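You operate a simulated robot arm through the tools that you are given. There is no shell and no other tool. Be economical: measure what you need, move in short steps, check, and stop when the job is done.

You run a simulated robot arm. Do the job below in one go: nothing can be reset, and whatever is moved stays where it is left.

TASK
Spin the black gear under the probe and sort it by run-out.
Fine: over 0.15 mm into the rework tray, else the pass tray; probe arm parked first.

Only the result counts: the job must be done as asked and must still hold three seconds after the hand-in. Knocking over, shifting, dropping, spilling or breaking anything else fails it.

THE ROBOT
A 6-joint arm with a two-finger parallel gripper, fixed in place. Base frame: the origin is at the foot of the arm, x ahead of it, y to its left, z up; the work surface is at about z = 0.88. Readings come in m, degrees, newtons and seconds.
With the tool pointing down near the work surface it reaches from about 0.26 to 0.66 m from the base axis. Its first joint turns from -66.0 to 66.0 degrees. Payload 2.9 kg.
The TCP is the grasp point between the finger pads, 0.03 m short of the fingertips. In the tool frame z runs along the fingers and y along their closing line. The gripper opens to 0.11 m. The fingers are 0.02 m wide and 0.01 m thick; the gripper's body (0.048 by 0.112 m) begins 0.055 m behind the TCP.
Orientation is that of the tool frame in the base frame, as a unit quaternion [w, x, y, z]. With the fingers straight down and closing along the base's y, the tool's x points along the base's -x, its y along +y and its z along -z.

THE INTERFACE
- The arm moves only by the tool nudge_tool. Its argument "increments" is a list of rows, each an object of numbers (a shift or turn left out is 0, a gripper value left out holds the last): "tx", "ty", "tz": the shift along the tool's x, y, z in units of 100 mm (1.0 is 100 mm); "ax", "ay", "az": the turn, a rotation vector about the tool's x, y, z in units of 45 degrees (1.0 is 45 degrees); "fingers": the gripper command, from -1 (fully open) to 1 (shut), values between in proportion. In form: [{"tx": .., "ty": .., "tz": .., "ax": .., "ay": .., "az": .., "fingers": ..}, ...]. A call has 1 to 12 rows; each row is the pose to reach, as a shift and turn from the pose commanded when the call began, along the tool's axes at that moment. A call with a number of a shift or a turn outside -1 to 1 is refused whole. A row lasts 0.2 s, in which the tool goes at most 0.05 m and 8.6 degrees; a call with a longer step from one row to the next is refused whole, and so is a gripper value outside its range. Where a pose cannot be reached the arm comes as near as it can. A force on the tool above 40 N (or 10 N above the force at the start of the call, whichever is more), or a blocked arm, ends the call early, and 0.2 s more pass. The fingers move at their own pace (about 0.108 m/s each) and stop on an object; they squeeze with about 38 N. The grip force told is the motor's: it shows also when the fingers shut on nothing. Time passes only in rows, and 0.2 s behind the last, so rows that repeat a pose let the fingers close. It gives the time, the measured TCP pose, the force on the tool (base axes), the opening and the grip force at its end, in the units of the frame above (readings bear some noise), with the torque about the TCP (base axes, N m) and any sound that the robot's microphone picked up.
- Cameras (640 x 400 px; columns grow to the right, rows downward): "scene" is fixed at [0.0808, 0.441, 1.3754]; the picture's right is [-0.69, -0.72, 0.00], its down [-0.47, 0.45, -0.76] and it looks along [0.55, -0.53, -0.65] (base axes); focal length 214 px, centre (320, 200). "wrist" rides on the gripper at [0.072, 0.017, -0.103] in the tool frame; the picture's right is [-0.23, 0.97, 0.00], its down [-0.76, -0.18, -0.62] and it looks along [-0.61, -0.14, 0.78] (tool axes); focal length 222 px, centre (320, 200). There is no depth. A picture from a camera that has moved, and an enlarged one, comes with that camera's place and axes in the base frame and with its lens.
- grab_frame(camera): a new picture of that camera. The clock stands still meanwhile.
- zoom(camera, box): a new picture of the part [left, top, right, bottom] of that camera's present view, enlarged. The clock stands still meanwhile.
- close_job(): hands the job in; it is judged then, once.

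Go step by step. Nothing tells you positions but the pictures and the camera data: compare them with the known pose of the tool, close in by small moves and look again before you grip or let go. The budget is 120 turns and 76 pictures, counting those below and the enlarged ones. Unless the task says otherwise, let go and move clear before handing in, and close with one line.

The tools are called after "Emit:" as name(argument=value, ...) on one line, values as JSON. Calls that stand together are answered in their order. nudge_tool: Moves the arm, as the interface text tells. Its arguments: {"type":"object","properties":{"increments":{"type":"array","items":{"type":"object","properties":{"tx":{"type":"number"},"ty":{"type":"number"},"tz":{"type":"number"},"ax":{"type":"number"},"ay":{"type":"number"},"az":{"type":"number"},"fingers":{"type":"number"}}}}},"required":["increments"]} The other tools are called the same way: grab_frame (camera) takes a picture; zoom (camera, box) takes an enlarged picture of a part of a camera's view; close_job () hands the job in.

At the start:

```text
clock: 0.0
eef_pos: [0.428, 0.0359, 1.2714]
tool_rot: [0.0, 0.0, 1.0, 0.0]
wrist_force: [0.6, 0.6, -0.6]
wrist_torque: [-0.05, 0.01, -0.01]
width: 0.1101
gripper_force: 0.1
```

scene: 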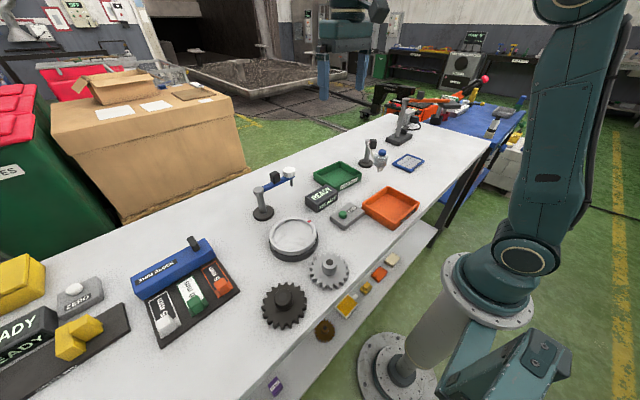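
wrist: 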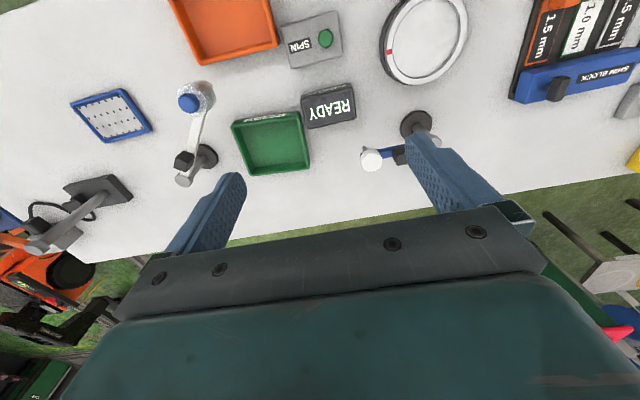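

I see a bench with gears, a round turntable-like ring, a probe arm post, a SPIN button, READY display, and green/orange trays. I'll enlarge the parts to read labels.

Emit:
zoom(camera="scene", box=[230, 150, 440, 340])

Emit:
zoom(camera="scene", box=[0, 220, 250, 400])

Emit:
zoom(camera="wrist", box=[150, 0, 480, 200])

```text
2.11 times, centred on (335, 245) of scene
camera zoom: at [0.0808, 0.441, 1.3754], right [-0.69, -0.72, 0.0], down [-0.47, 0.45, -0.76], along [0.55, -0.53, -0.65], focal length 452 px, centre (288, 105)
```

zoom: 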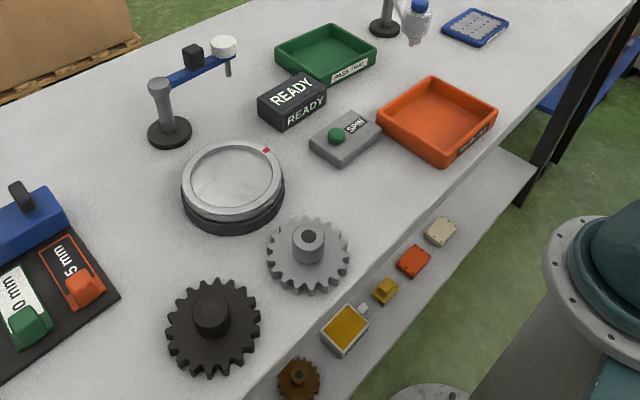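

```text
2.22 times, centred on (125, 310) of scene
camera zoom: at [0.0808, 0.441, 1.3754], right [-0.69, -0.72, 0.0], down [-0.47, 0.45, -0.76], along [0.55, -0.53, -0.65], focal length 477 px, centre (753, -44)
```

zoom: 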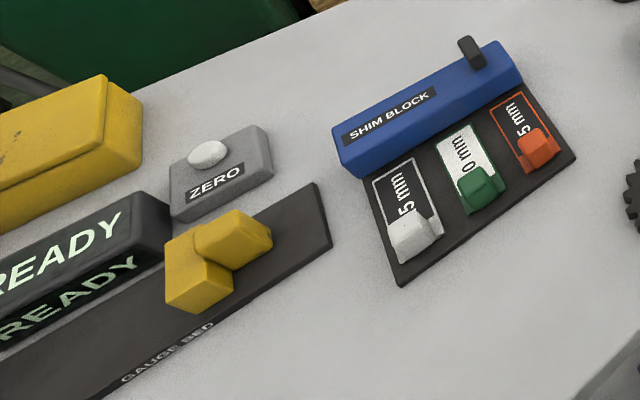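

```text
1.94 times, centred on (315, 100) of wrist
camera zoom: at [0.3548, 0.0528, 1.3756], right [0.23, 0.97, 0.0], down [0.76, -0.18, 0.62], along [0.61, -0.14, -0.78], focal length 431 px, centre (330, 394)
```

zoom: 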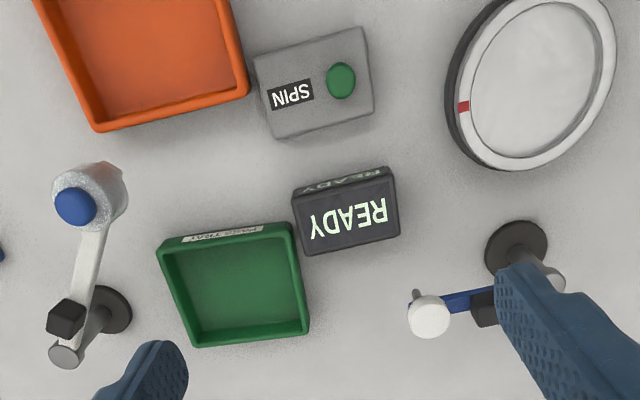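

The black gear is near (0.28, 0.35), the turntable near (0.42, 0.22), and the probe post near (0.58, 0.22). The green tray is marked PASS. I'll move closer at a safe height for better looks.

Emit:
nudge_tool(increments=[{"tx": 0.2, "ty": 0.4}, {"tx": 0.4, "ty": 0.8}, {"tx": 0.6, "ty": 1.0}, {"tx": 0.8, "ty": 1.0}, {"tx": 0.8, "ty": 1.0}])

Emit:
nudge_tool(increments=[{"tx": 0.1, "ty": 0.4}, {"tx": 0.2, "ty": 0.8}, {"tx": 0.3, "ty": 1.0}, {"tx": 0.3, "ty": 1.0}])

Emit:
grab_frame(camera="wrist")

Emit:
zoom(camera="scene", box=[350, 140, 450, 250])

```text
clock: 1.2
eef_pos: [0.3495, 0.1349, 1.2701]
tool_rot: [-0.001, 0.0, 1.0, -0.001]
wrist_force: [0.5, 1.1, -0.2]
wrist_torque: [0.01, -0.02, 0.01]
width: 0.11
gripper_force: 0.1
```

```text
clock: 2.2
eef_pos: [0.3183, 0.2343, 1.2687]
tool_rot: [0.0, 0.0, 1.0, 0.0]
wrist_force: [0.2, 0.2, 0.3]
wrist_torque: [0.03, 0.02, 0.01]
width: 0.11
gripper_force: 0.1
```

```text
70 pictures are left
camera wrist: at [0.2451, 0.2524, 1.3729], right [0.23, 0.97, 0.0], down [0.76, -0.18, 0.62], along [0.61, -0.14, -0.78], focal length 222 px, centre (320, 200)
```

wrist: 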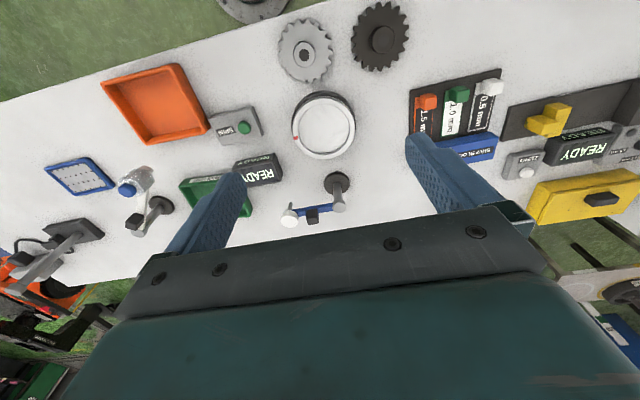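

```text
3.64 times, centred on (400, 195) of scene
camera zoom: at [0.0808, 0.441, 1.3754], right [-0.69, -0.72, 0.0], down [-0.47, 0.45, -0.76], along [0.55, -0.53, -0.65], focal length 780 px, centre (29, 218)
```

zoom: 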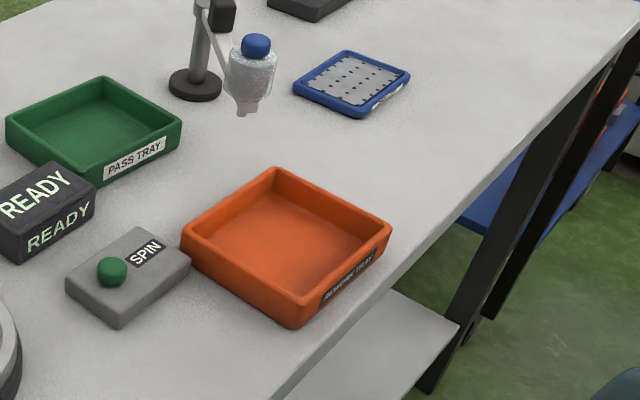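

The orange tray is marked REWORK TRAY. I'll take enlarged wrist views of the gears, turntable and probe to fix their positions.

Emit:
zoom(camera="wrist", box=[260, 0, 420, 100])

Emit:
zoom(camera="wrist", box=[220, 80, 420, 240])

Emit:
zoom(camera="scene", box=[240, 160, 340, 260])

```text
4.00 times, centred on (340, 50) of wrist
camera zoom: at [0.2451, 0.2524, 1.3729], right [0.23, 0.97, 0.0], down [0.76, -0.18, 0.62], along [0.61, -0.14, -0.78], focal length 888 px, centre (240, 800)
```

zoom: 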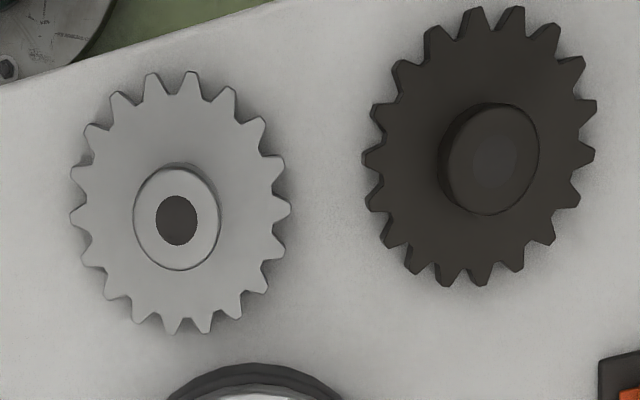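

```text
2.50 times, centred on (320, 160) of wrist
camera zoom: at [0.2451, 0.2524, 1.3729], right [0.23, 0.97, 0.0], down [0.76, -0.18, 0.62], along [0.61, -0.14, -0.78], focal length 555 px, centre (320, 300)
```

zoom: 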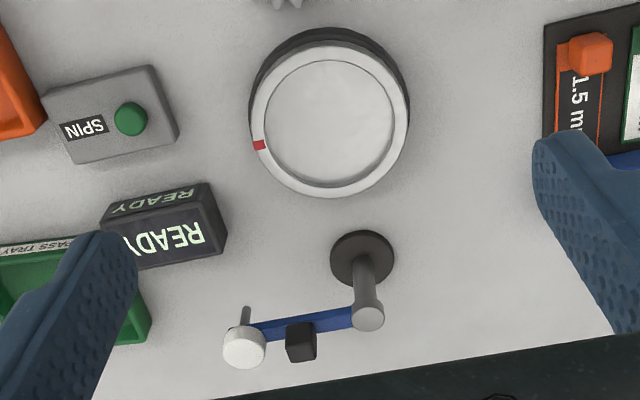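

```text
4.00 times, centred on (290, 210) of scene
camera zoom: at [0.0808, 0.441, 1.3754], right [-0.69, -0.72, 0.0], down [-0.47, 0.45, -0.76], along [0.55, -0.53, -0.65], focal length 858 px, centre (440, 160)
```

zoom: 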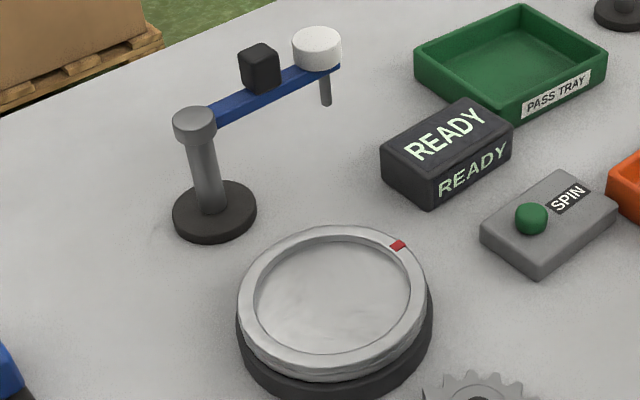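

Estimated positions: black gear hub (0.289, 0.350), 42 mm diameter; turntable centre (0.423, 0.221); probe post (0.58, 0.222), with its arm pointing along -y and the tip near (0.58, 0.10). I'll move above the black gear.

Emit:
nudge_tool(increments=[{"tx": 0.1, "ty": 0.4, "tz": 0.2}, {"tx": 0.2, "ty": 0.7, "tz": 0.5}, {"tx": 0.28, "ty": 1.0, "tz": 0.8}, {"tx": 0.28, "ty": 1.0, "tz": 1.0}, {"tx": 0.28, "ty": 1.0, "tz": 1.0, "fingers": -0.3}])

Emit:
nudge_tool(increments=[{"ty": 0.16, "tz": 0.4}, {"ty": 0.16, "tz": 0.8}, {"ty": 0.16, "tz": 1.0}, {"ty": 0.16, "tz": 1.0}])

Emit:
grab_frame(camera="wrist")

Emit:
zoom(camera="scene", box=[200, 200, 400, 360])

```text
clock: 3.4
eef_pos: [0.2901, 0.3382, 1.1692]
tool_rot: [0.0, 0.001, 1.0, 0.0]
wrist_force: [0.3, 0.7, -0.6]
wrist_torque: [-0.03, 0.02, 0.0]
width: 0.0713
gripper_force: 0.1
```

```text
clock: 4.4
eef_pos: [0.2918, 0.351, 1.0698]
tool_rot: [0.0, 0.0, 1.0, 0.0]
wrist_force: [0.5, -0.5, -0.5]
wrist_torque: [-0.01, 0.0, 0.0]
width: 0.0715
gripper_force: 0.1
```

```text
65 pictures are left
camera wrist: at [0.2178, 0.3686, 1.1745], right [0.23, 0.97, 0.0], down [0.76, -0.18, 0.62], along [0.61, -0.14, -0.78], focal length 222 px, centre (320, 200)
```

wrist: 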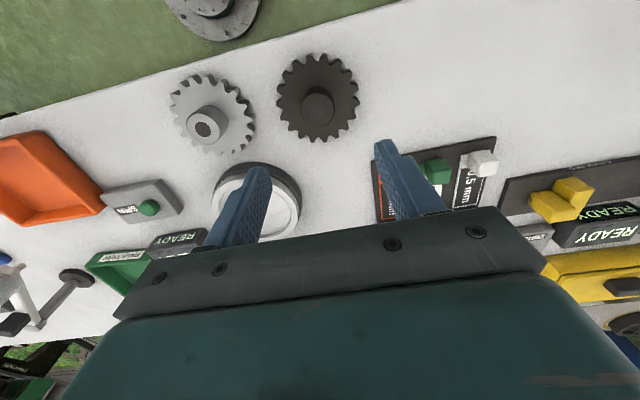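

```text
2.50 times, centred on (300, 280) of scene
camera zoom: at [0.0808, 0.441, 1.3754], right [-0.69, -0.72, 0.0], down [-0.47, 0.45, -0.76], along [0.55, -0.53, -0.65], focal length 536 px, centre (370, 0)
```

zoom: 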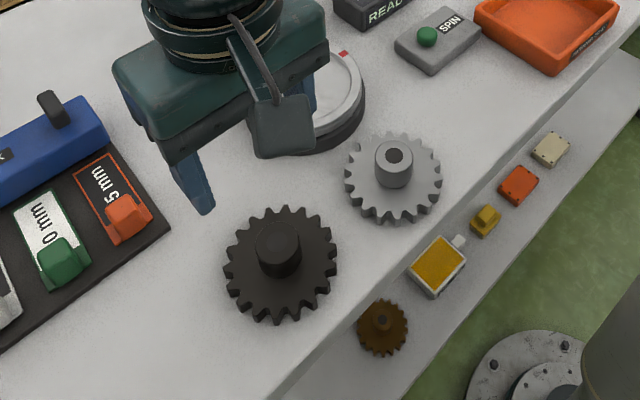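

The hub sits slightly toward -x of the tool. I'll refine with a zoom.

Emit:
zoom(camera="wrist", box=[260, 40, 380, 160])

```text
3.33 times, centred on (320, 100) of wrist
camera zoom: at [0.2178, 0.3686, 1.1745], right [0.23, 0.97, 0.0], down [0.76, -0.18, 0.62], along [0.61, -0.14, -0.78], focal length 740 px, centre (320, 533)
```

zoom: 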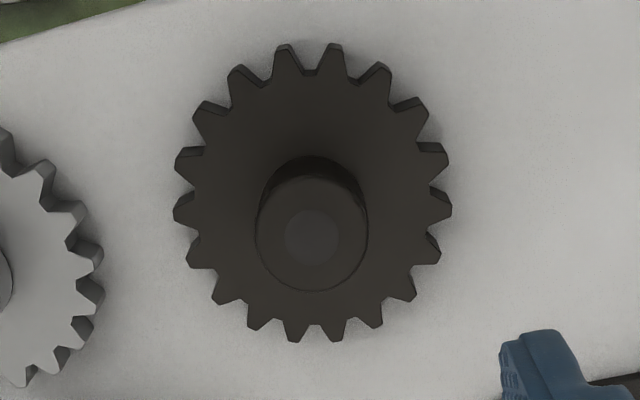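

The hub centre is about (0.287, 0.350) and its top is around z 0.93. I'll shift and descend partway, then check.

Emit:
nudge_tool(increments=[{"tx": 0.04, "tz": 0.4}, {"tx": 0.04, "tz": 0.8}, {"tx": 0.04, "tz": 0.9}, {"tx": 0.04, "tz": 0.9}])

Emit:
zoom(camera="wrist", box=[200, 60, 440, 240])

Emit:
zoom(camera="scene", box=[220, 230, 360, 340])

```text
clock: 5.4
eef_pos: [0.2864, 0.3525, 0.9786]
tool_rot: [0.0, -0.001, 1.0, 0.0]
wrist_force: [-0.1, -0.4, 0.3]
wrist_torque: [0.0, 0.01, 0.01]
width: 0.0713
gripper_force: 0.0
```

```text
2.22 times, centred on (320, 150) of wrist
camera zoom: at [0.2141, 0.3695, 1.0837], right [0.23, 0.97, 0.0], down [0.76, -0.18, 0.62], along [0.61, -0.14, -0.78], focal length 494 px, centre (320, 311)
```

zoom: 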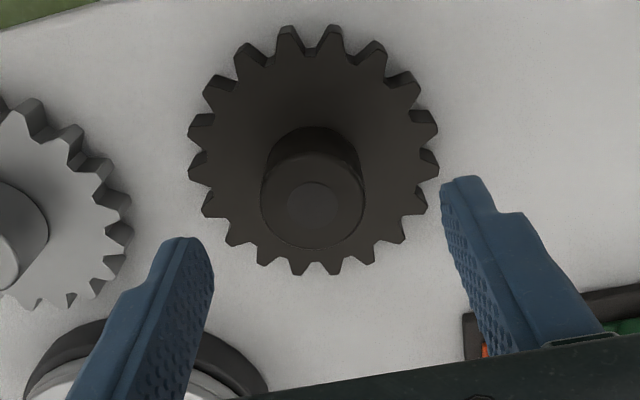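

```text
3.64 times, centred on (290, 285) of scene
camera zoom: at [0.0808, 0.441, 1.3754], right [-0.69, -0.72, 0.0], down [-0.47, 0.45, -0.76], along [0.55, -0.53, -0.65], focal length 780 px, centre (429, -109)
```

zoom: 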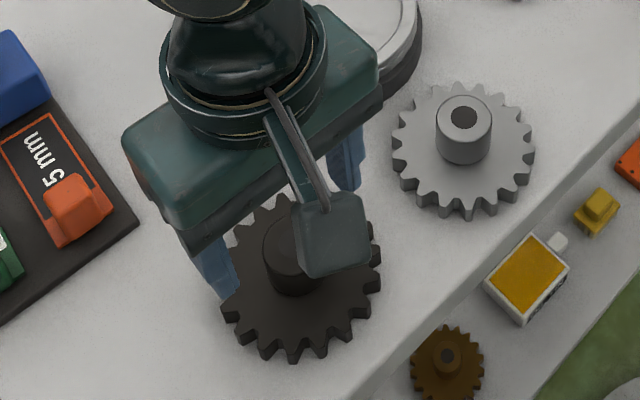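

The hub is near x 0.290, y 0.350, and the fingers straddle it. I'll descend to about z 0.935 and look before closing.

Emit:
nudge_tool(increments=[{"tx": -0.03, "ty": -0.02, "tz": 0.2}, {"tx": -0.03, "ty": -0.02, "tz": 0.4}, {"tx": -0.03, "ty": -0.02, "tz": 0.43}])

Emit:
zoom(camera="wrist", box=[200, 60, 440, 240])

Emit:
zoom(camera="scene", box=[220, 230, 360, 340])

```text
clock: 6.2
eef_pos: [0.2894, 0.3517, 0.9364]
tool_rot: [0.0, 0.001, 1.0, 0.0]
wrist_force: [-0.7, 0.4, 0.2]
wrist_torque: [0.01, -0.01, -0.02]
width: 0.0715
gripper_force: 0.1
```

```text
2.22 times, centred on (320, 150) of wrist
camera zoom: at [0.2166, 0.3672, 1.0412], right [0.23, 0.97, 0.0], down [0.76, -0.18, 0.62], along [0.61, -0.14, -0.78], focal length 494 px, centre (320, 311)
```

zoom: 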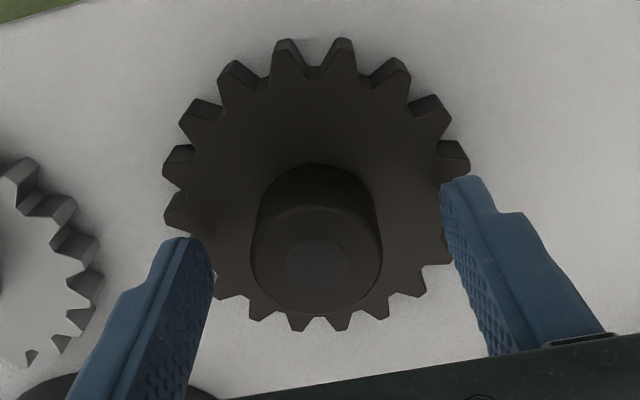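

```text
3.64 times, centred on (290, 285) of scene
camera zoom: at [0.0808, 0.441, 1.3754], right [-0.69, -0.72, 0.0], down [-0.47, 0.45, -0.76], along [0.55, -0.53, -0.65], focal length 780 px, centre (429, -109)
```

zoom: 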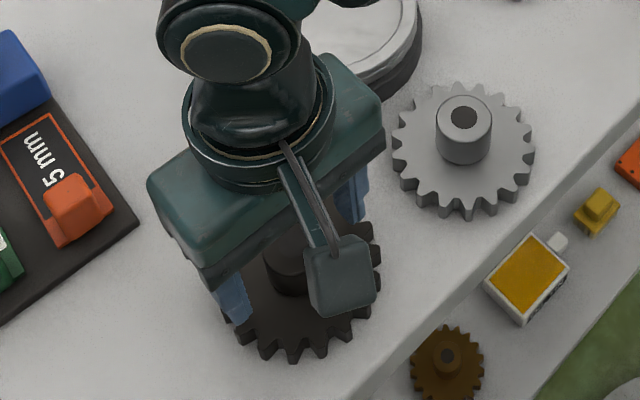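

The hub is between the fingertips with about 15 mm of overlap. I'll lower 4 mm more and close.

Emit:
nudge_tool(increments=[{"tz": 0.04}, {"tz": 0.04, "fingers": 1}, {"tz": 0.04, "fingers": 1}, {"tz": 0.04, "fingers": 1}])

Emit:
zoom(camera="wrist", box=[200, 60, 440, 240])

```text
clock: 7.2
eef_pos: [0.2889, 0.3506, 0.9337]
tool_rot: [-0.001, 0.0, 1.0, 0.0]
wrist_force: [0.8, -0.6, -0.3]
wrist_torque: [-0.25, -0.05, -0.05]
width: 0.0374
gripper_force: 37.5
```

```text
2.22 times, centred on (320, 150) of wrist
camera zoom: at [0.2169, 0.3669, 1.0375], right [0.23, 0.97, 0.0], down [0.76, -0.18, 0.62], along [0.61, -0.14, -0.78], focal length 494 px, centre (320, 311)
```

zoom: 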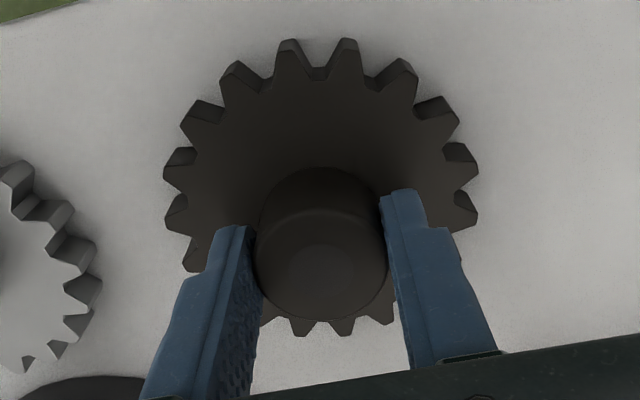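

The hub is gripped at 37.4 mm; the TCP is about 53 mm above the gear's underside. I'll lift and carry it to above the turntable.

Emit:
nudge_tool(increments=[{"tz": -0.1}, {"tz": -0.3}, {"tz": -0.6}, {"tz": -0.9}, {"tz": -1.0}, {"tz": -1.0}])

Emit:
nudge_tool(increments=[{"tx": -0.25, "ty": -0.25}, {"tx": -0.5, "ty": -0.5}, {"tx": -0.75, "ty": -0.75}, {"tx": -1.0, "ty": -1.0}, {"tx": -1.0, "ty": -1.0}])

Emit:
nudge_tool(increments=[{"tx": -0.2, "ty": -0.15}, {"tx": -0.34, "ty": -0.3}, {"tx": -0.34, "ty": -0.3}])

Emit:
zoom(camera="wrist", box=[160, 0, 480, 240])

Emit:
zoom(camera="scene", box=[220, 140, 380, 290])

```text
clock: 8.6
eef_pos: [0.2884, 0.353, 1.0346]
tool_rot: [0.0, 0.0, 1.0, 0.0]
wrist_force: [-0.7, 0.4, -5.5]
wrist_torque: [-0.01, 0.05, 0.0]
width: 0.0373
gripper_force: 38.2
```

```text
clock: 9.8
eef_pos: [0.3887, 0.2474, 1.0369]
tool_rot: [0.0, -0.001, 1.0, -0.001]
wrist_force: [-0.4, -0.4, -4.4]
wrist_torque: [-0.01, 0.03, -0.01]
width: 0.0371
gripper_force: 37.9
```

```text
clock: 10.6
eef_pos: [0.4229, 0.2183, 1.0361]
tool_rot: [0.0, 0.0, 1.0, 0.0]
wrist_force: [-0.8, 0.1, -4.4]
wrist_torque: [0.0, 0.0, 0.02]
width: 0.0373
gripper_force: 38.1
```

```text
1.67 times, centred on (320, 120) of wrist
camera zoom: at [0.3497, 0.2353, 1.1402], right [0.23, 0.97, 0.0], down [0.76, -0.18, 0.62], along [0.61, -0.14, -0.78], focal length 370 px, centre (320, 333)
```

zoom: 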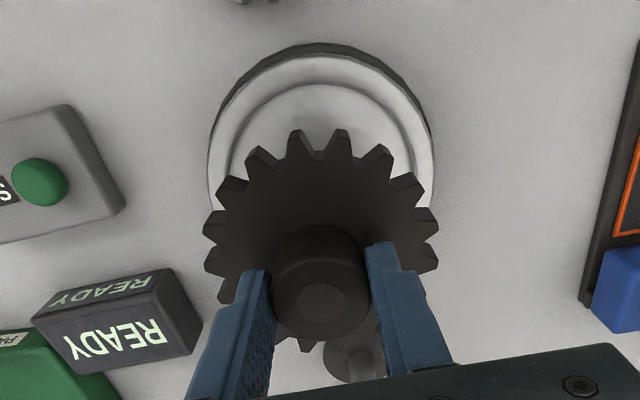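

```text
2.67 times, centred on (300, 215) of scene
camera zoom: at [0.0809, 0.4411, 1.3754], right [-0.69, -0.72, 0.0], down [-0.47, 0.45, -0.76], along [0.55, -0.53, -0.65], focal length 572 px, centre (373, 160)
```

zoom: 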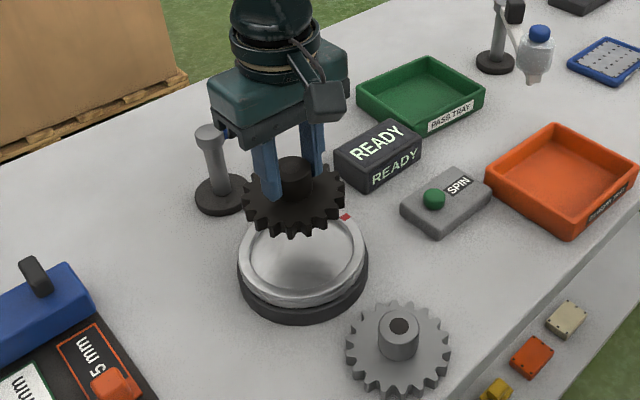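

The turntable centre is near (0.421, 0.219), directly under the gear. I'll descend to just above the rim and check.

Emit:
nudge_tool(increments=[{"tx": 0.01, "tz": 0.2}, {"tx": 0.01, "tz": 0.4}, {"tx": 0.01, "tz": 0.5}, {"tx": 0.01, "tz": 0.55}, {"tx": 0.01, "tz": 0.55}])

Emit:
zoom(camera="wrist", box=[200, 60, 440, 240])

Emit:
zoom(camera="scene", box=[240, 180, 340, 280])

```text
clock: 11.8
eef_pos: [0.4205, 0.2203, 0.9785]
tool_rot: [0.0, 0.001, 1.0, 0.0]
wrist_force: [-0.3, -0.1, -5.6]
wrist_torque: [0.0, 0.05, 0.01]
width: 0.0374
gripper_force: 37.2
```

```text
2.22 times, centred on (320, 150) of wrist
camera zoom: at [0.3482, 0.2365, 1.0842], right [0.23, 0.97, 0.0], down [0.76, -0.18, 0.62], along [0.61, -0.14, -0.78], focal length 494 px, centre (320, 311)
```

zoom: 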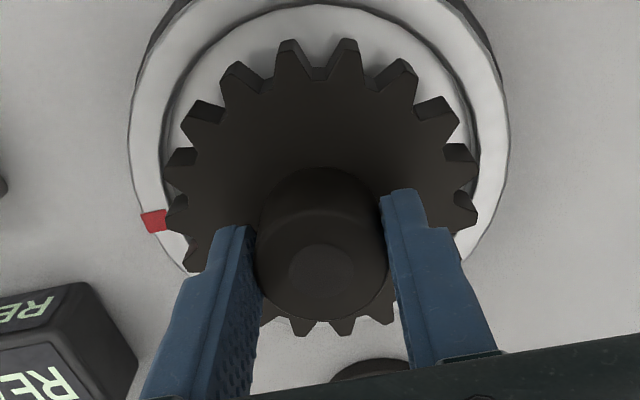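

```text
4.00 times, centred on (290, 230) of scene
camera zoom: at [0.0809, 0.4411, 1.3754], right [-0.69, -0.72, 0.0], down [-0.47, 0.45, -0.76], along [0.55, -0.53, -0.65], focal length 858 px, centre (440, 80)
```

zoom: 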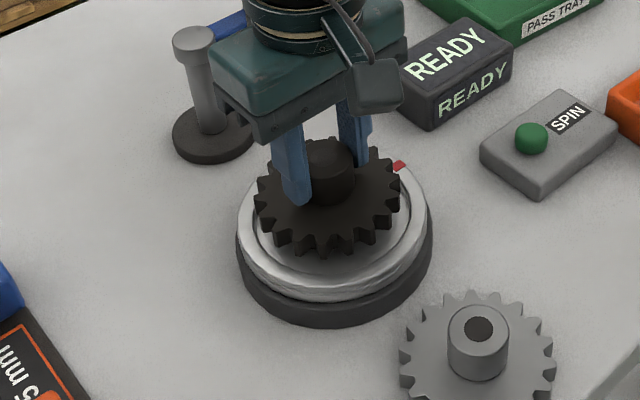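

It's well centred laterally. I'll lower slowly toward contact.

Emit:
nudge_tool(increments=[{"tz": 0.05}, {"tz": 0.1}, {"tz": 0.13}, {"tz": 0.15}, {"tz": 0.16}])

Emit:
zoom(camera="wrist", box=[200, 60, 440, 240])

Emit:
zoom(camera="scene", box=[240, 180, 340, 280])

```text
clock: 13.0
eef_pos: [0.4203, 0.2203, 0.9656]
tool_rot: [0.003, -0.001, 1.0, 0.001]
wrist_force: [-8.0, 2.0, 25.2]
wrist_torque: [-0.38, 0.17, 0.01]
width: 0.0374
gripper_force: 37.8
```

```text
2.22 times, centred on (320, 150) of wrist
camera zoom: at [0.3486, 0.2368, 1.0693], right [0.23, 0.97, 0.0], down [0.76, -0.18, 0.63], along [0.61, -0.14, -0.78], focal length 494 px, centre (320, 311)
```

zoom: 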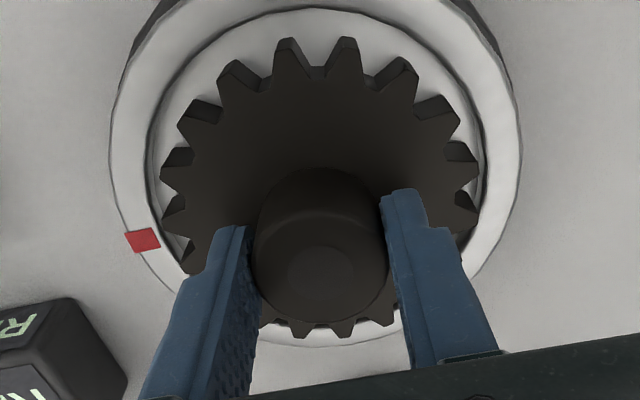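

```text
4.00 times, centred on (290, 230) of scene
camera zoom: at [0.0803, 0.4409, 1.3755], right [-0.69, -0.72, 0.0], down [-0.47, 0.45, -0.76], along [0.55, -0.53, -0.65], focal length 858 px, centre (440, 80)
```

zoom: 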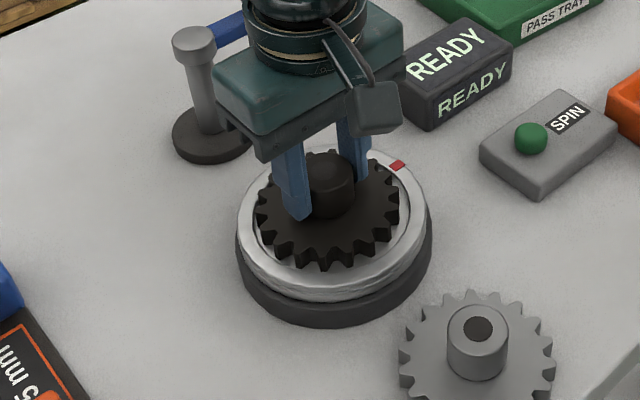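

Contact came at TCP z 0.9656 with a small sideways force, so the gear may be touching the rim. I'll look closer at the seating.

Emit:
zoom(camera="scene", box=[265, 205, 325, 265])

Emit:
grab_frame(camera="wrist")

```text
6.67 times, centred on (295, 235) of scene
camera zoom: at [0.0803, 0.4409, 1.3755], right [-0.69, -0.72, 0.0], down [-0.47, 0.45, -0.76], along [0.55, -0.53, -0.65], focal length 1430 px, centre (487, -33)
```

zoom: 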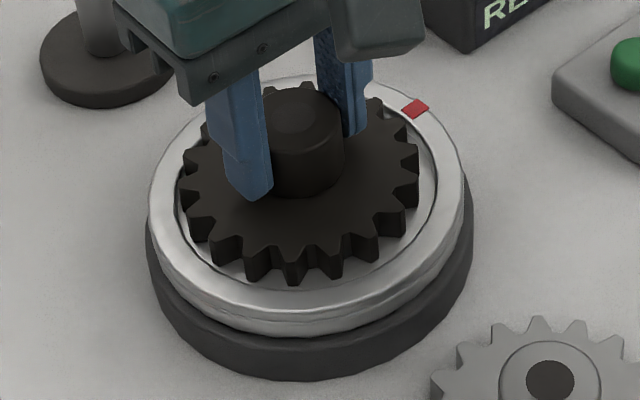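

```text
50 pictures are left
camera wrist: at [0.3486, 0.2368, 1.0693], right [0.23, 0.97, 0.0], down [0.76, -0.18, 0.63], along [0.61, -0.14, -0.78], focal length 222 px, centre (320, 200)
```

wrist: 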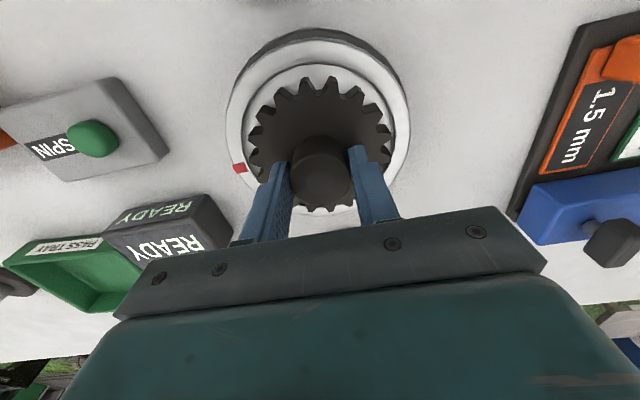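

The gear seems to lie inside the rim but about 2–3 mm off centre toward +x/+y. I'll lift slightly, re-centre and lower again, comparing the contact height.

Emit:
nudge_tool(increments=[{"tz": -0.06}, {"tx": 0.02, "ty": -0.015, "tz": -0.06}, {"tx": 0.02, "ty": -0.015, "tz": -0.03}, {"tx": 0.02, "ty": -0.015, "tz": -0.02}, {"tx": 0.02, "ty": -0.015, "tz": -0.01}, {"tx": 0.02, "ty": -0.015, "tz": 0.0}])

Emit:
zoom(camera="scene", box=[265, 205, 325, 265])

```text
clock: 14.4
eef_pos: [0.4197, 0.2179, 0.9649]
tool_rot: [0.002, 0.0, 1.0, 0.0]
wrist_force: [-0.6, 0.8, 7.5]
wrist_torque: [-0.48, -0.3, 0.02]
width: 0.0372
gripper_force: 38.2
```

```text
6.67 times, centred on (295, 235) of scene
camera zoom: at [0.0807, 0.441, 1.3754], right [-0.69, -0.72, 0.0], down [-0.47, 0.45, -0.76], along [0.55, -0.53, -0.65], focal length 1430 px, centre (487, -33)
```

zoom: 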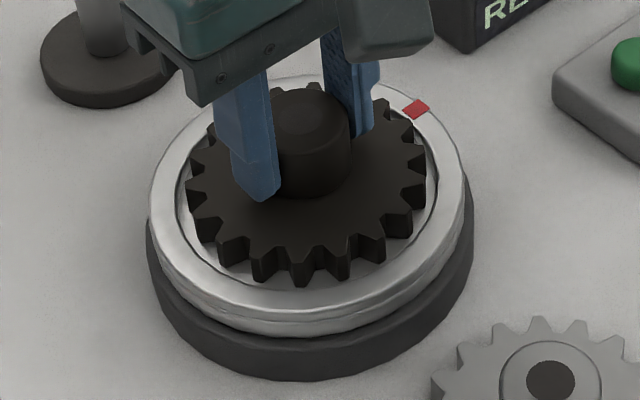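

Contact came at the same height with no side force, and the gear is centred on the plate. I'll release and lift straight up.

Emit:
nudge_tool(increments=[{"fingers": -0.3}, {"fingers": -0.3}, {"fingers": -0.3}])

Emit:
nudge_tool(increments=[{"tz": -0.2}, {"tz": -0.6}, {"tz": -1.0}, {"tz": -1.0}])

Emit:
zoom(camera="scene", box=[240, 160, 340, 260])

Emit:
zoom(camera="wrist", box=[160, 0, 480, 240])

```text
clock: 15.2
eef_pos: [0.4186, 0.2188, 0.9639]
tool_rot: [0.0, 0.001, 1.0, 0.0]
wrist_force: [0.1, 0.4, 0.5]
wrist_torque: [-0.03, -0.01, -0.01]
width: 0.0713
gripper_force: 0.1
```

```text
clock: 16.2
eef_pos: [0.4207, 0.2166, 1.0651]
tool_rot: [0.0, -0.001, 1.0, 0.0]
wrist_force: [0.3, -0.1, 0.5]
wrist_torque: [-0.02, 0.0, 0.01]
width: 0.0719
gripper_force: 0.1
```

```text
4.00 times, centred on (290, 210) of scene
camera zoom: at [0.0808, 0.441, 1.3754], right [-0.69, -0.72, 0.0], down [-0.47, 0.45, -0.76], along [0.55, -0.53, -0.65], focal length 858 px, centre (440, 160)
```

zoom: 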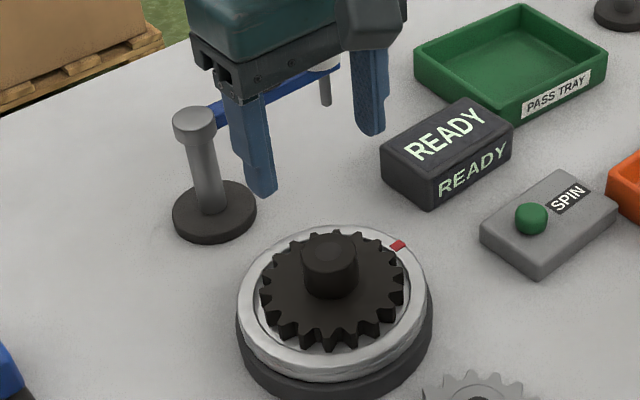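

```text
1.67 times, centred on (320, 120) of wrist
camera zoom: at [0.3492, 0.2331, 1.1699], right [0.23, 0.97, 0.0], down [0.76, -0.18, 0.62], along [0.61, -0.14, -0.78], focal length 370 px, centre (320, 333)
```

zoom: 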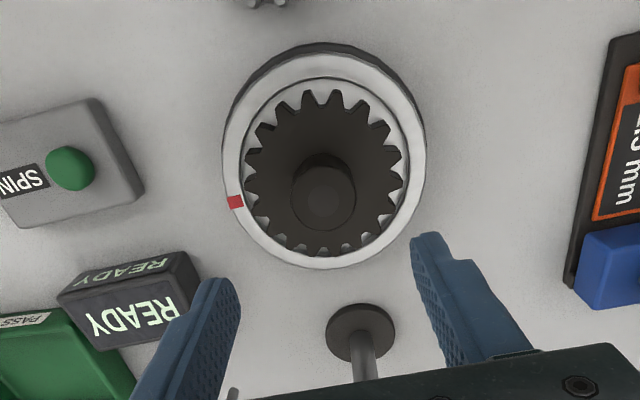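

The gear is seated, centred on the turntable. Next is the probe arm: I'll go up and over to the black knob near (0.58, 0.157), turning the tool -90° so the fingers will straddle the arm and the swing ends at a neutral wrist.

Emit:
nudge_tool(increments=[{"tz": -0.3, "az": -0.16}, {"tx": -0.15, "tz": -0.6, "az": -0.32}, {"tx": -0.4, "ty": -0.2, "tz": -0.6, "az": -0.49}, {"tx": -0.6, "ty": -0.4, "tz": -0.6, "az": -0.66}, {"tx": -0.8, "ty": -0.6, "tz": -0.6, "az": -0.83}, {"tx": -1.0, "ty": -0.6, "tz": -0.6, "az": -1.0}, {"tx": -1.0, "ty": -0.6, "tz": -0.6, "az": -1.0}])

Emit:
nudge_tool(increments=[{"az": -0.17}, {"az": -0.34}, {"az": -0.51}, {"az": -0.68}, {"az": -0.84}, {"az": -1.0}, {"az": -1.0}])

Emit:
nudge_tool(increments=[{"ty": -0.3}, {"ty": -0.55}, {"ty": -0.6}])

Emit:
grab_frame(camera="wrist")

```text
clock: 17.8
eef_pos: [0.5231, 0.1599, 1.1232]
tool_rot: [-0.001, -0.384, 0.924, 0.0]
wrist_force: [0.3, 0.4, 0.3]
wrist_torque: [-0.02, -0.02, -0.02]
width: 0.0714
gripper_force: 0.1
```

```text
clock: 19.4
eef_pos: [0.5205, 0.158, 1.1229]
tool_rot: [0.0, 0.708, -0.706, 0.0]
wrist_force: [-0.1, -0.3, -0.2]
wrist_torque: [0.05, -0.02, 0.03]
width: 0.0715
gripper_force: 0.0
```

```text
clock: 20.2
eef_pos: [0.5812, 0.1582, 1.1217]
tool_rot: [0.001, 0.707, -0.707, 0.0]
wrist_force: [0.0, 0.4, 0.4]
wrist_torque: [-0.02, 0.01, 0.01]
width: 0.0714
gripper_force: 0.2
```

```text
46 pictures are left
camera wrist: at [0.563, 0.0849, 1.2268], right [-0.97, 0.23, 0.0], down [0.18, 0.76, 0.62], along [0.14, 0.61, -0.78], focal length 222 px, centre (320, 200)
```

wrist: 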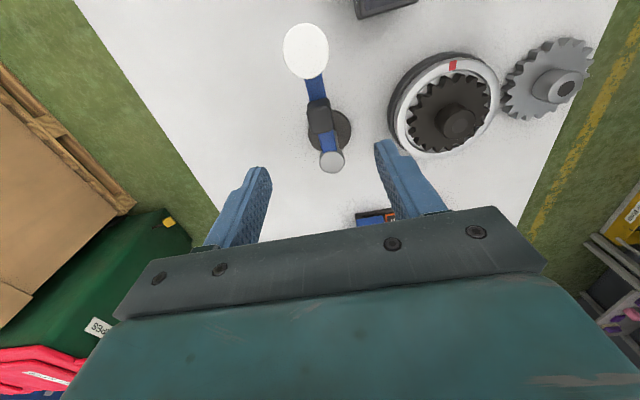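

Emit:
zoom(camera="wrist", box=[240, 10, 400, 190])

```text
2.22 times, centred on (320, 100) of wrist
camera zoom: at [0.563, 0.0849, 1.2268], right [-0.97, 0.23, 0.0], down [0.18, 0.76, 0.62], along [0.14, 0.61, -0.78], focal length 494 px, centre (320, 422)
```

zoom: 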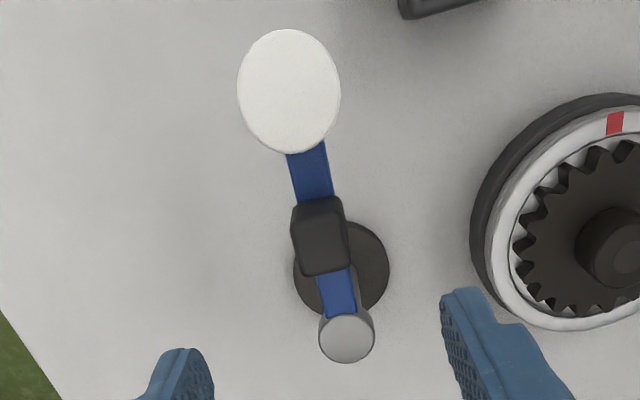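

The knob is at about (0.580, 0.159) with its top near z 1.0, right under the tool, and the post axis is at (0.579, 0.221). I'll descend partway.

Emit:
nudge_tool(increments=[{"tz": 0.4}, {"tz": 0.8}, {"tz": 1.0}, {"tz": 1.0}])

Emit:
zoom(camera="wrist", box=[200, 60, 440, 240])

Emit:
zoom(camera="scene", box=[240, 140, 340, 240])

```text
clock: 21.2
eef_pos: [0.5837, 0.1584, 1.0227]
tool_rot: [0.0, -0.707, 0.708, -0.001]
wrist_force: [0.0, 0.2, -0.4]
wrist_torque: [-0.02, -0.01, -0.01]
width: 0.0717
gripper_force: 0.1
```

```text
2.22 times, centred on (320, 150) of wrist
camera zoom: at [0.5644, 0.0863, 1.1267], right [-0.97, 0.23, 0.0], down [0.18, 0.76, 0.62], along [0.14, 0.61, -0.78], focal length 494 px, centre (320, 311)
```

zoom: 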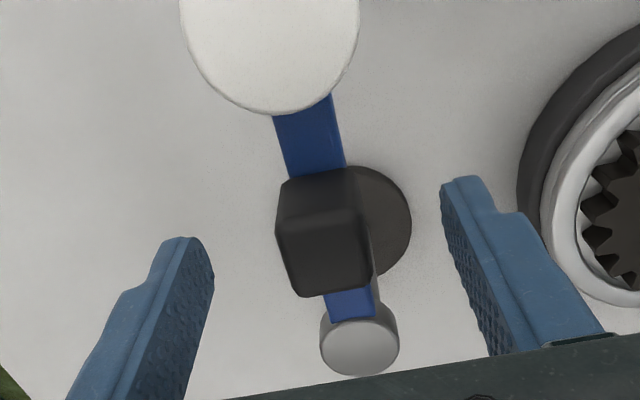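

```text
4.00 times, centred on (290, 190) of scene
camera zoom: at [0.0808, 0.441, 1.3754], right [-0.69, -0.72, 0.0], down [-0.47, 0.45, -0.76], along [0.55, -0.53, -0.65], focal length 858 px, centre (440, 240)
```

zoom: 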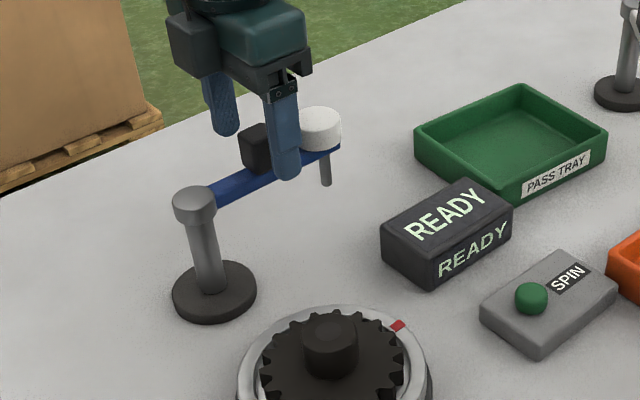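

Aligned. I'll descend to z 0.995 and close on the knob.

Emit:
nudge_tool(increments=[{"tz": 0.15}, {"tz": 0.28}, {"tz": 0.28}, {"tz": 0.28, "fingers": 1}, {"tz": 0.28, "fingers": 1}, {"tz": 0.28, "fingers": 1}])

Emit:
zoom(camera="wrist", box=[200, 60, 440, 240])

Emit:
zoom(camera="scene", box=[240, 140, 340, 240])

```text
clock: 22.6
eef_pos: [0.5801, 0.1603, 0.9939]
tool_rot: [0.001, 0.707, -0.707, -0.002]
wrist_force: [-14.9, 0.1, 0.7]
wrist_torque: [-0.67, -0.18, -0.05]
width: 0.0239
gripper_force: 45.3
```

```text
2.22 times, centred on (320, 150) of wrist
camera zoom: at [0.5629, 0.0875, 1.0984], right [-0.97, 0.23, 0.0], down [0.18, 0.76, 0.62], along [0.14, 0.61, -0.78], focal length 494 px, centre (320, 311)
```

zoom: 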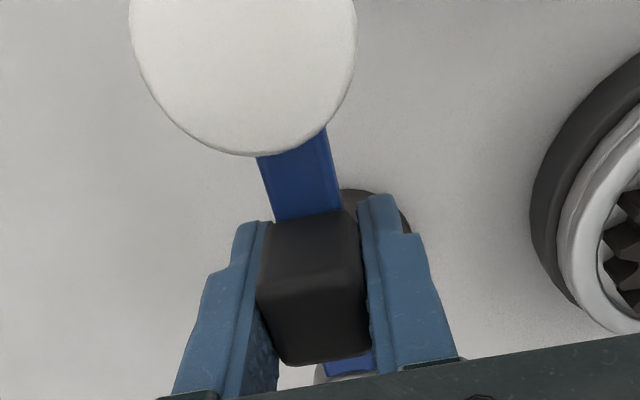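

```text
4.00 times, centred on (290, 190) of scene
camera zoom: at [0.0803, 0.441, 1.3755], right [-0.69, -0.72, 0.0], down [-0.47, 0.45, -0.76], along [0.55, -0.53, -0.65], focal length 858 px, centre (440, 240)
```

zoom: 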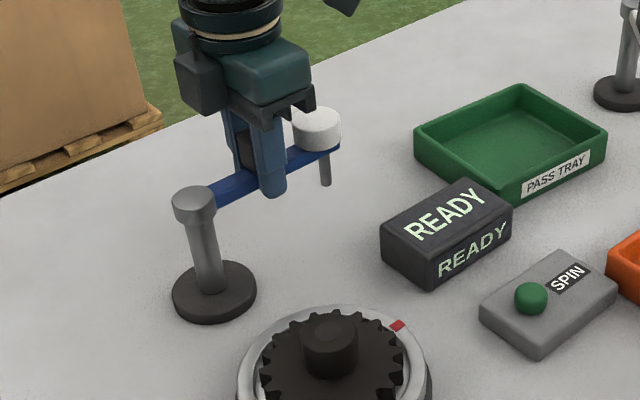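

The knob is held at 24 mm. I'll swing the arm 45° along an arc around the post axis, turning the tool with it.

Emit:
nudge_tool(increments=[{"tx": -0.0023, "ty": 0.068, "az": 0.111}, {"tx": -0.0093, "ty": 0.121, "az": 0.222}, {"tx": -0.0208, "ty": 0.173, "az": 0.333}, {"tx": -0.0368, "ty": 0.2236, "az": 0.444}, {"tx": -0.0572, "ty": 0.2728, "az": 0.556}, {"tx": -0.0817, "ty": 0.32, "az": 0.667}, {"tx": -0.1103, "ty": 0.3649, "az": 0.778}, {"tx": -0.1427, "ty": 0.4071, "az": 0.889}, {"tx": -0.1787, "ty": 0.4463, "az": 1.0}])

Emit:
zoom(camera="scene", box=[240, 140, 340, 240])

```text
clock: 24.6
eef_pos: [0.5368, 0.1768, 0.9947]
tool_rot: [0.0, -0.381, 0.924, 0.0]
wrist_force: [19.1, 7.5, -23.4]
wrist_torque: [0.06, -0.04, -0.45]
width: 0.0238
gripper_force: 45.7
```

```text
4.00 times, centred on (290, 190) of scene
camera zoom: at [0.0817, 0.4413, 1.3753], right [-0.69, -0.72, 0.0], down [-0.47, 0.45, -0.76], along [0.55, -0.53, -0.65], focal length 858 px, centre (440, 240)
```

zoom: 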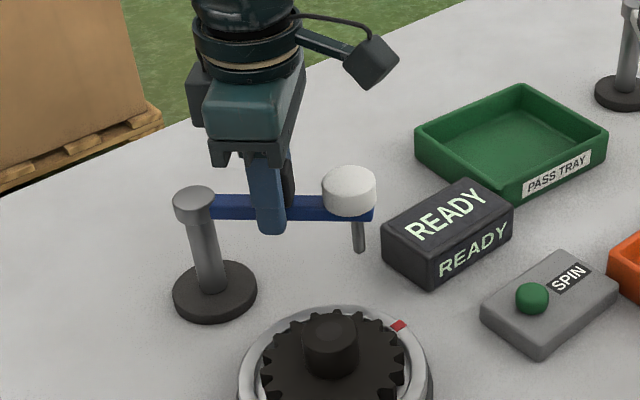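

It's halfway and following well. I'll continue the second 45°, with the radius trimmed slightly inward.

Emit:
nudge_tool(increments=[{"tx": -0.0179, "ty": 0.0527, "az": 0.111}, {"tx": -0.0248, "ty": 0.1051, "az": 0.222}, {"tx": -0.0362, "ty": 0.1566, "az": 0.333}, {"tx": -0.0521, "ty": 0.2069, "az": 0.444}, {"tx": -0.0723, "ty": 0.2557, "az": 0.556}, {"tx": -0.0967, "ty": 0.3025, "az": 0.667}, {"tx": -0.125, "ty": 0.347, "az": 0.778}, {"tx": -0.1571, "ty": 0.3889, "az": 0.889}, {"tx": -0.1928, "ty": 0.4278, "az": 1.0}])

Emit:
zoom(camera="scene", box=[240, 160, 340, 260])

Emit:
grab_frame(camera="wrist")

```text
clock: 26.6
eef_pos: [0.5193, 0.2202, 0.9946]
tool_rot: [-0.001, 0.001, 1.0, 0.0]
wrist_force: [-5.7, -16.6, -8.8]
wrist_torque: [0.05, 0.57, 0.4]
width: 0.024
gripper_force: 45.5
```

```text
4.00 times, centred on (290, 210) of scene
camera zoom: at [0.0808, 0.4406, 1.3756], right [-0.69, -0.72, 0.0], down [-0.47, 0.45, -0.76], along [0.55, -0.53, -0.65], focal length 858 px, centre (440, 160)
```

zoom: 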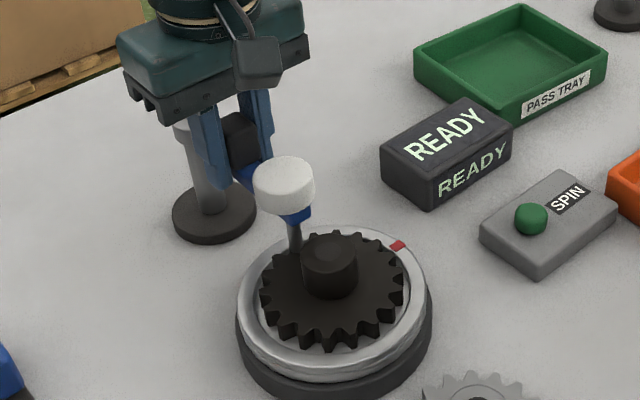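

```text
38 pictures are left
camera wrist: at [0.4458, 0.2367, 1.1003], right [0.23, 0.97, 0.0], down [0.76, -0.18, 0.62], along [0.61, -0.14, -0.78], focal length 222 px, centre (320, 200)
```

wrist: 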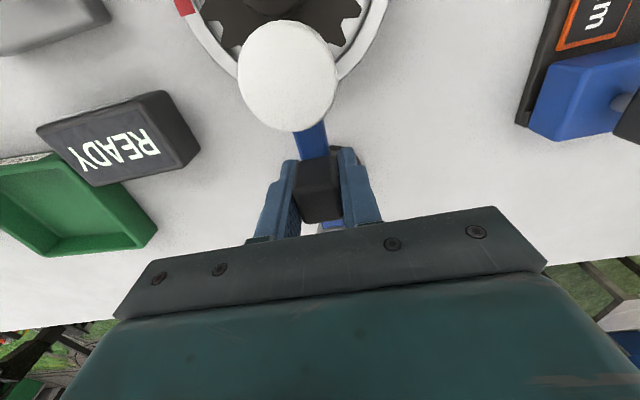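

The probe tip is over the gear face and the arm points at the turntable centre. I'll release, rise and check that it stays.

Emit:
nudge_tool(increments=[{"fingers": -0.3}, {"fingers": -0.3}, {"fingers": -0.3}])

Emit:
nudge_tool(increments=[{"tz": -0.3}, {"tz": -0.7}, {"tz": -1.0}, {"tz": -1.0}])

Emit:
zoom(camera="scene", box=[240, 160, 340, 260])

Emit:
grab_frame(camera="wrist")

```text
clock: 27.4
eef_pos: [0.5194, 0.2216, 0.9964]
tool_rot: [0.001, 0.0, 1.0, 0.001]
wrist_force: [-0.1, 0.6, -0.4]
wrist_torque: [0.02, -0.01, 0.01]
width: 0.0716
gripper_force: 0.0
```

```text
clock: 28.4
eef_pos: [0.5182, 0.2223, 1.0975]
tool_rot: [0.0, 0.0, 1.0, 0.0]
wrist_force: [-0.6, -0.4, 0.4]
wrist_torque: [0.02, -0.03, -0.01]
width: 0.0713
gripper_force: 0.0
```

```text
4.00 times, centred on (290, 210) of scene
camera zoom: at [0.0808, 0.441, 1.3754], right [-0.69, -0.72, 0.0], down [-0.47, 0.45, -0.76], along [0.55, -0.53, -0.65], focal length 858 px, centre (440, 160)
```

zoom: 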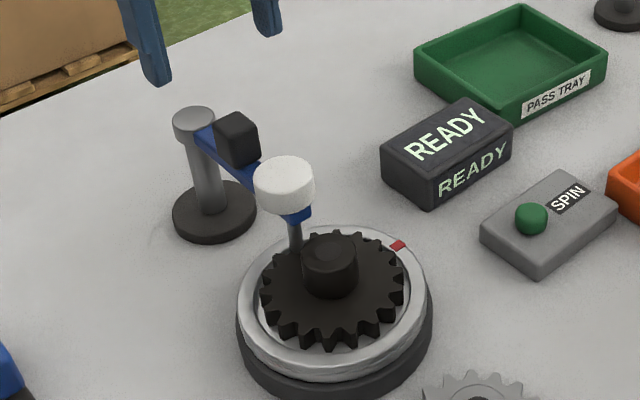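

```text
36 pictures are left
camera wrist: at [0.4462, 0.2381, 1.2013], right [0.23, 0.97, 0.0], down [0.76, -0.18, 0.62], along [0.61, -0.14, -0.78], focal length 222 px, centre (320, 200)
```

wrist: 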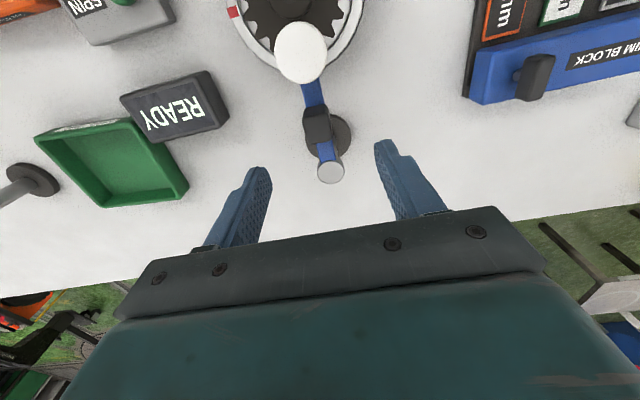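

The arm stays put over the gear. Next I'll close the fingers and go above the SPIN button, estimated at (0.377, 0.059).

Emit:
nudge_tool(increments=[{"tx": 0.25, "ty": -0.3, "fingers": 1}, {"tx": 0.5, "ty": -0.6}, {"tx": 0.7, "ty": -0.85}, {"tx": 0.8, "ty": -1.0}, {"tx": 0.8, "ty": -1.0}])

Emit:
nudge_tool(increments=[{"tx": 0.25, "ty": -0.25, "fingers": 1}, {"tx": 0.5, "ty": -0.5}, {"tx": 0.62, "ty": -0.63}, {"tx": 0.62, "ty": -0.63, "tz": 0.4}, {"tx": 0.62, "ty": -0.63, "tz": 0.6}, {"tx": 0.62, "ty": -0.63, "tz": 0.6}])

Emit:
zoom(camera="wrist", box=[200, 60, 440, 240])

Emit:
zoom(camera="scene", box=[260, 150, 400, 260])

```text
clock: 29.6
eef_pos: [0.4428, 0.12, 1.0966]
tool_rot: [0.0, 0.0, 1.0, 0.0]
wrist_force: [-0.6, 0.4, -0.5]
wrist_torque: [-0.03, 0.03, 0.01]
width: 0.0001
gripper_force: 37.5
```

```text
clock: 31.0
eef_pos: [0.3776, 0.057, 1.0347]
tool_rot: [0.0, 0.0, 1.0, 0.0]
wrist_force: [0.6, 0.3, -0.4]
wrist_torque: [0.0, -0.04, 0.05]
width: 0.0001
gripper_force: 37.5
```

```text
2.22 times, centred on (320, 150) of wrist
camera zoom: at [0.3041, 0.0743, 1.1398], right [0.23, 0.97, 0.0], down [0.76, -0.18, 0.62], along [0.61, -0.14, -0.78], focal length 494 px, centre (320, 311)
```

zoom: 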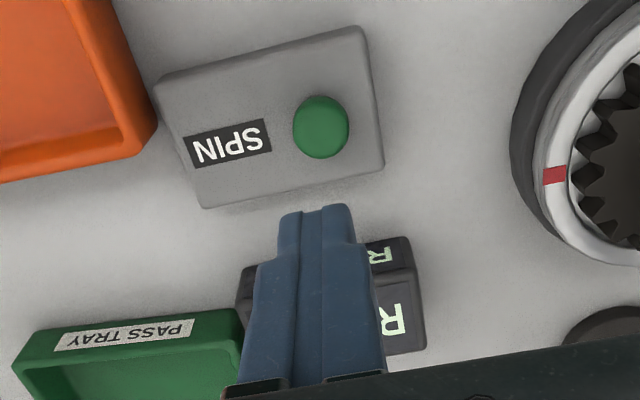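

```text
3.64 times, centred on (330, 205) of scene
camera zoom: at [0.0808, 0.441, 1.3754], right [-0.69, -0.72, 0.0], down [-0.47, 0.45, -0.76], along [0.55, -0.53, -0.65], focal length 780 px, centre (284, 182)
```

zoom: 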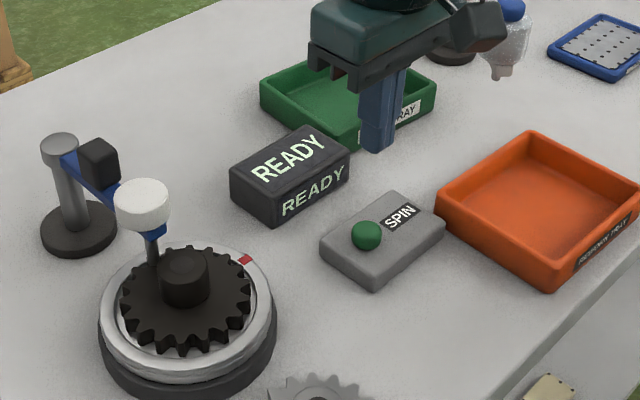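

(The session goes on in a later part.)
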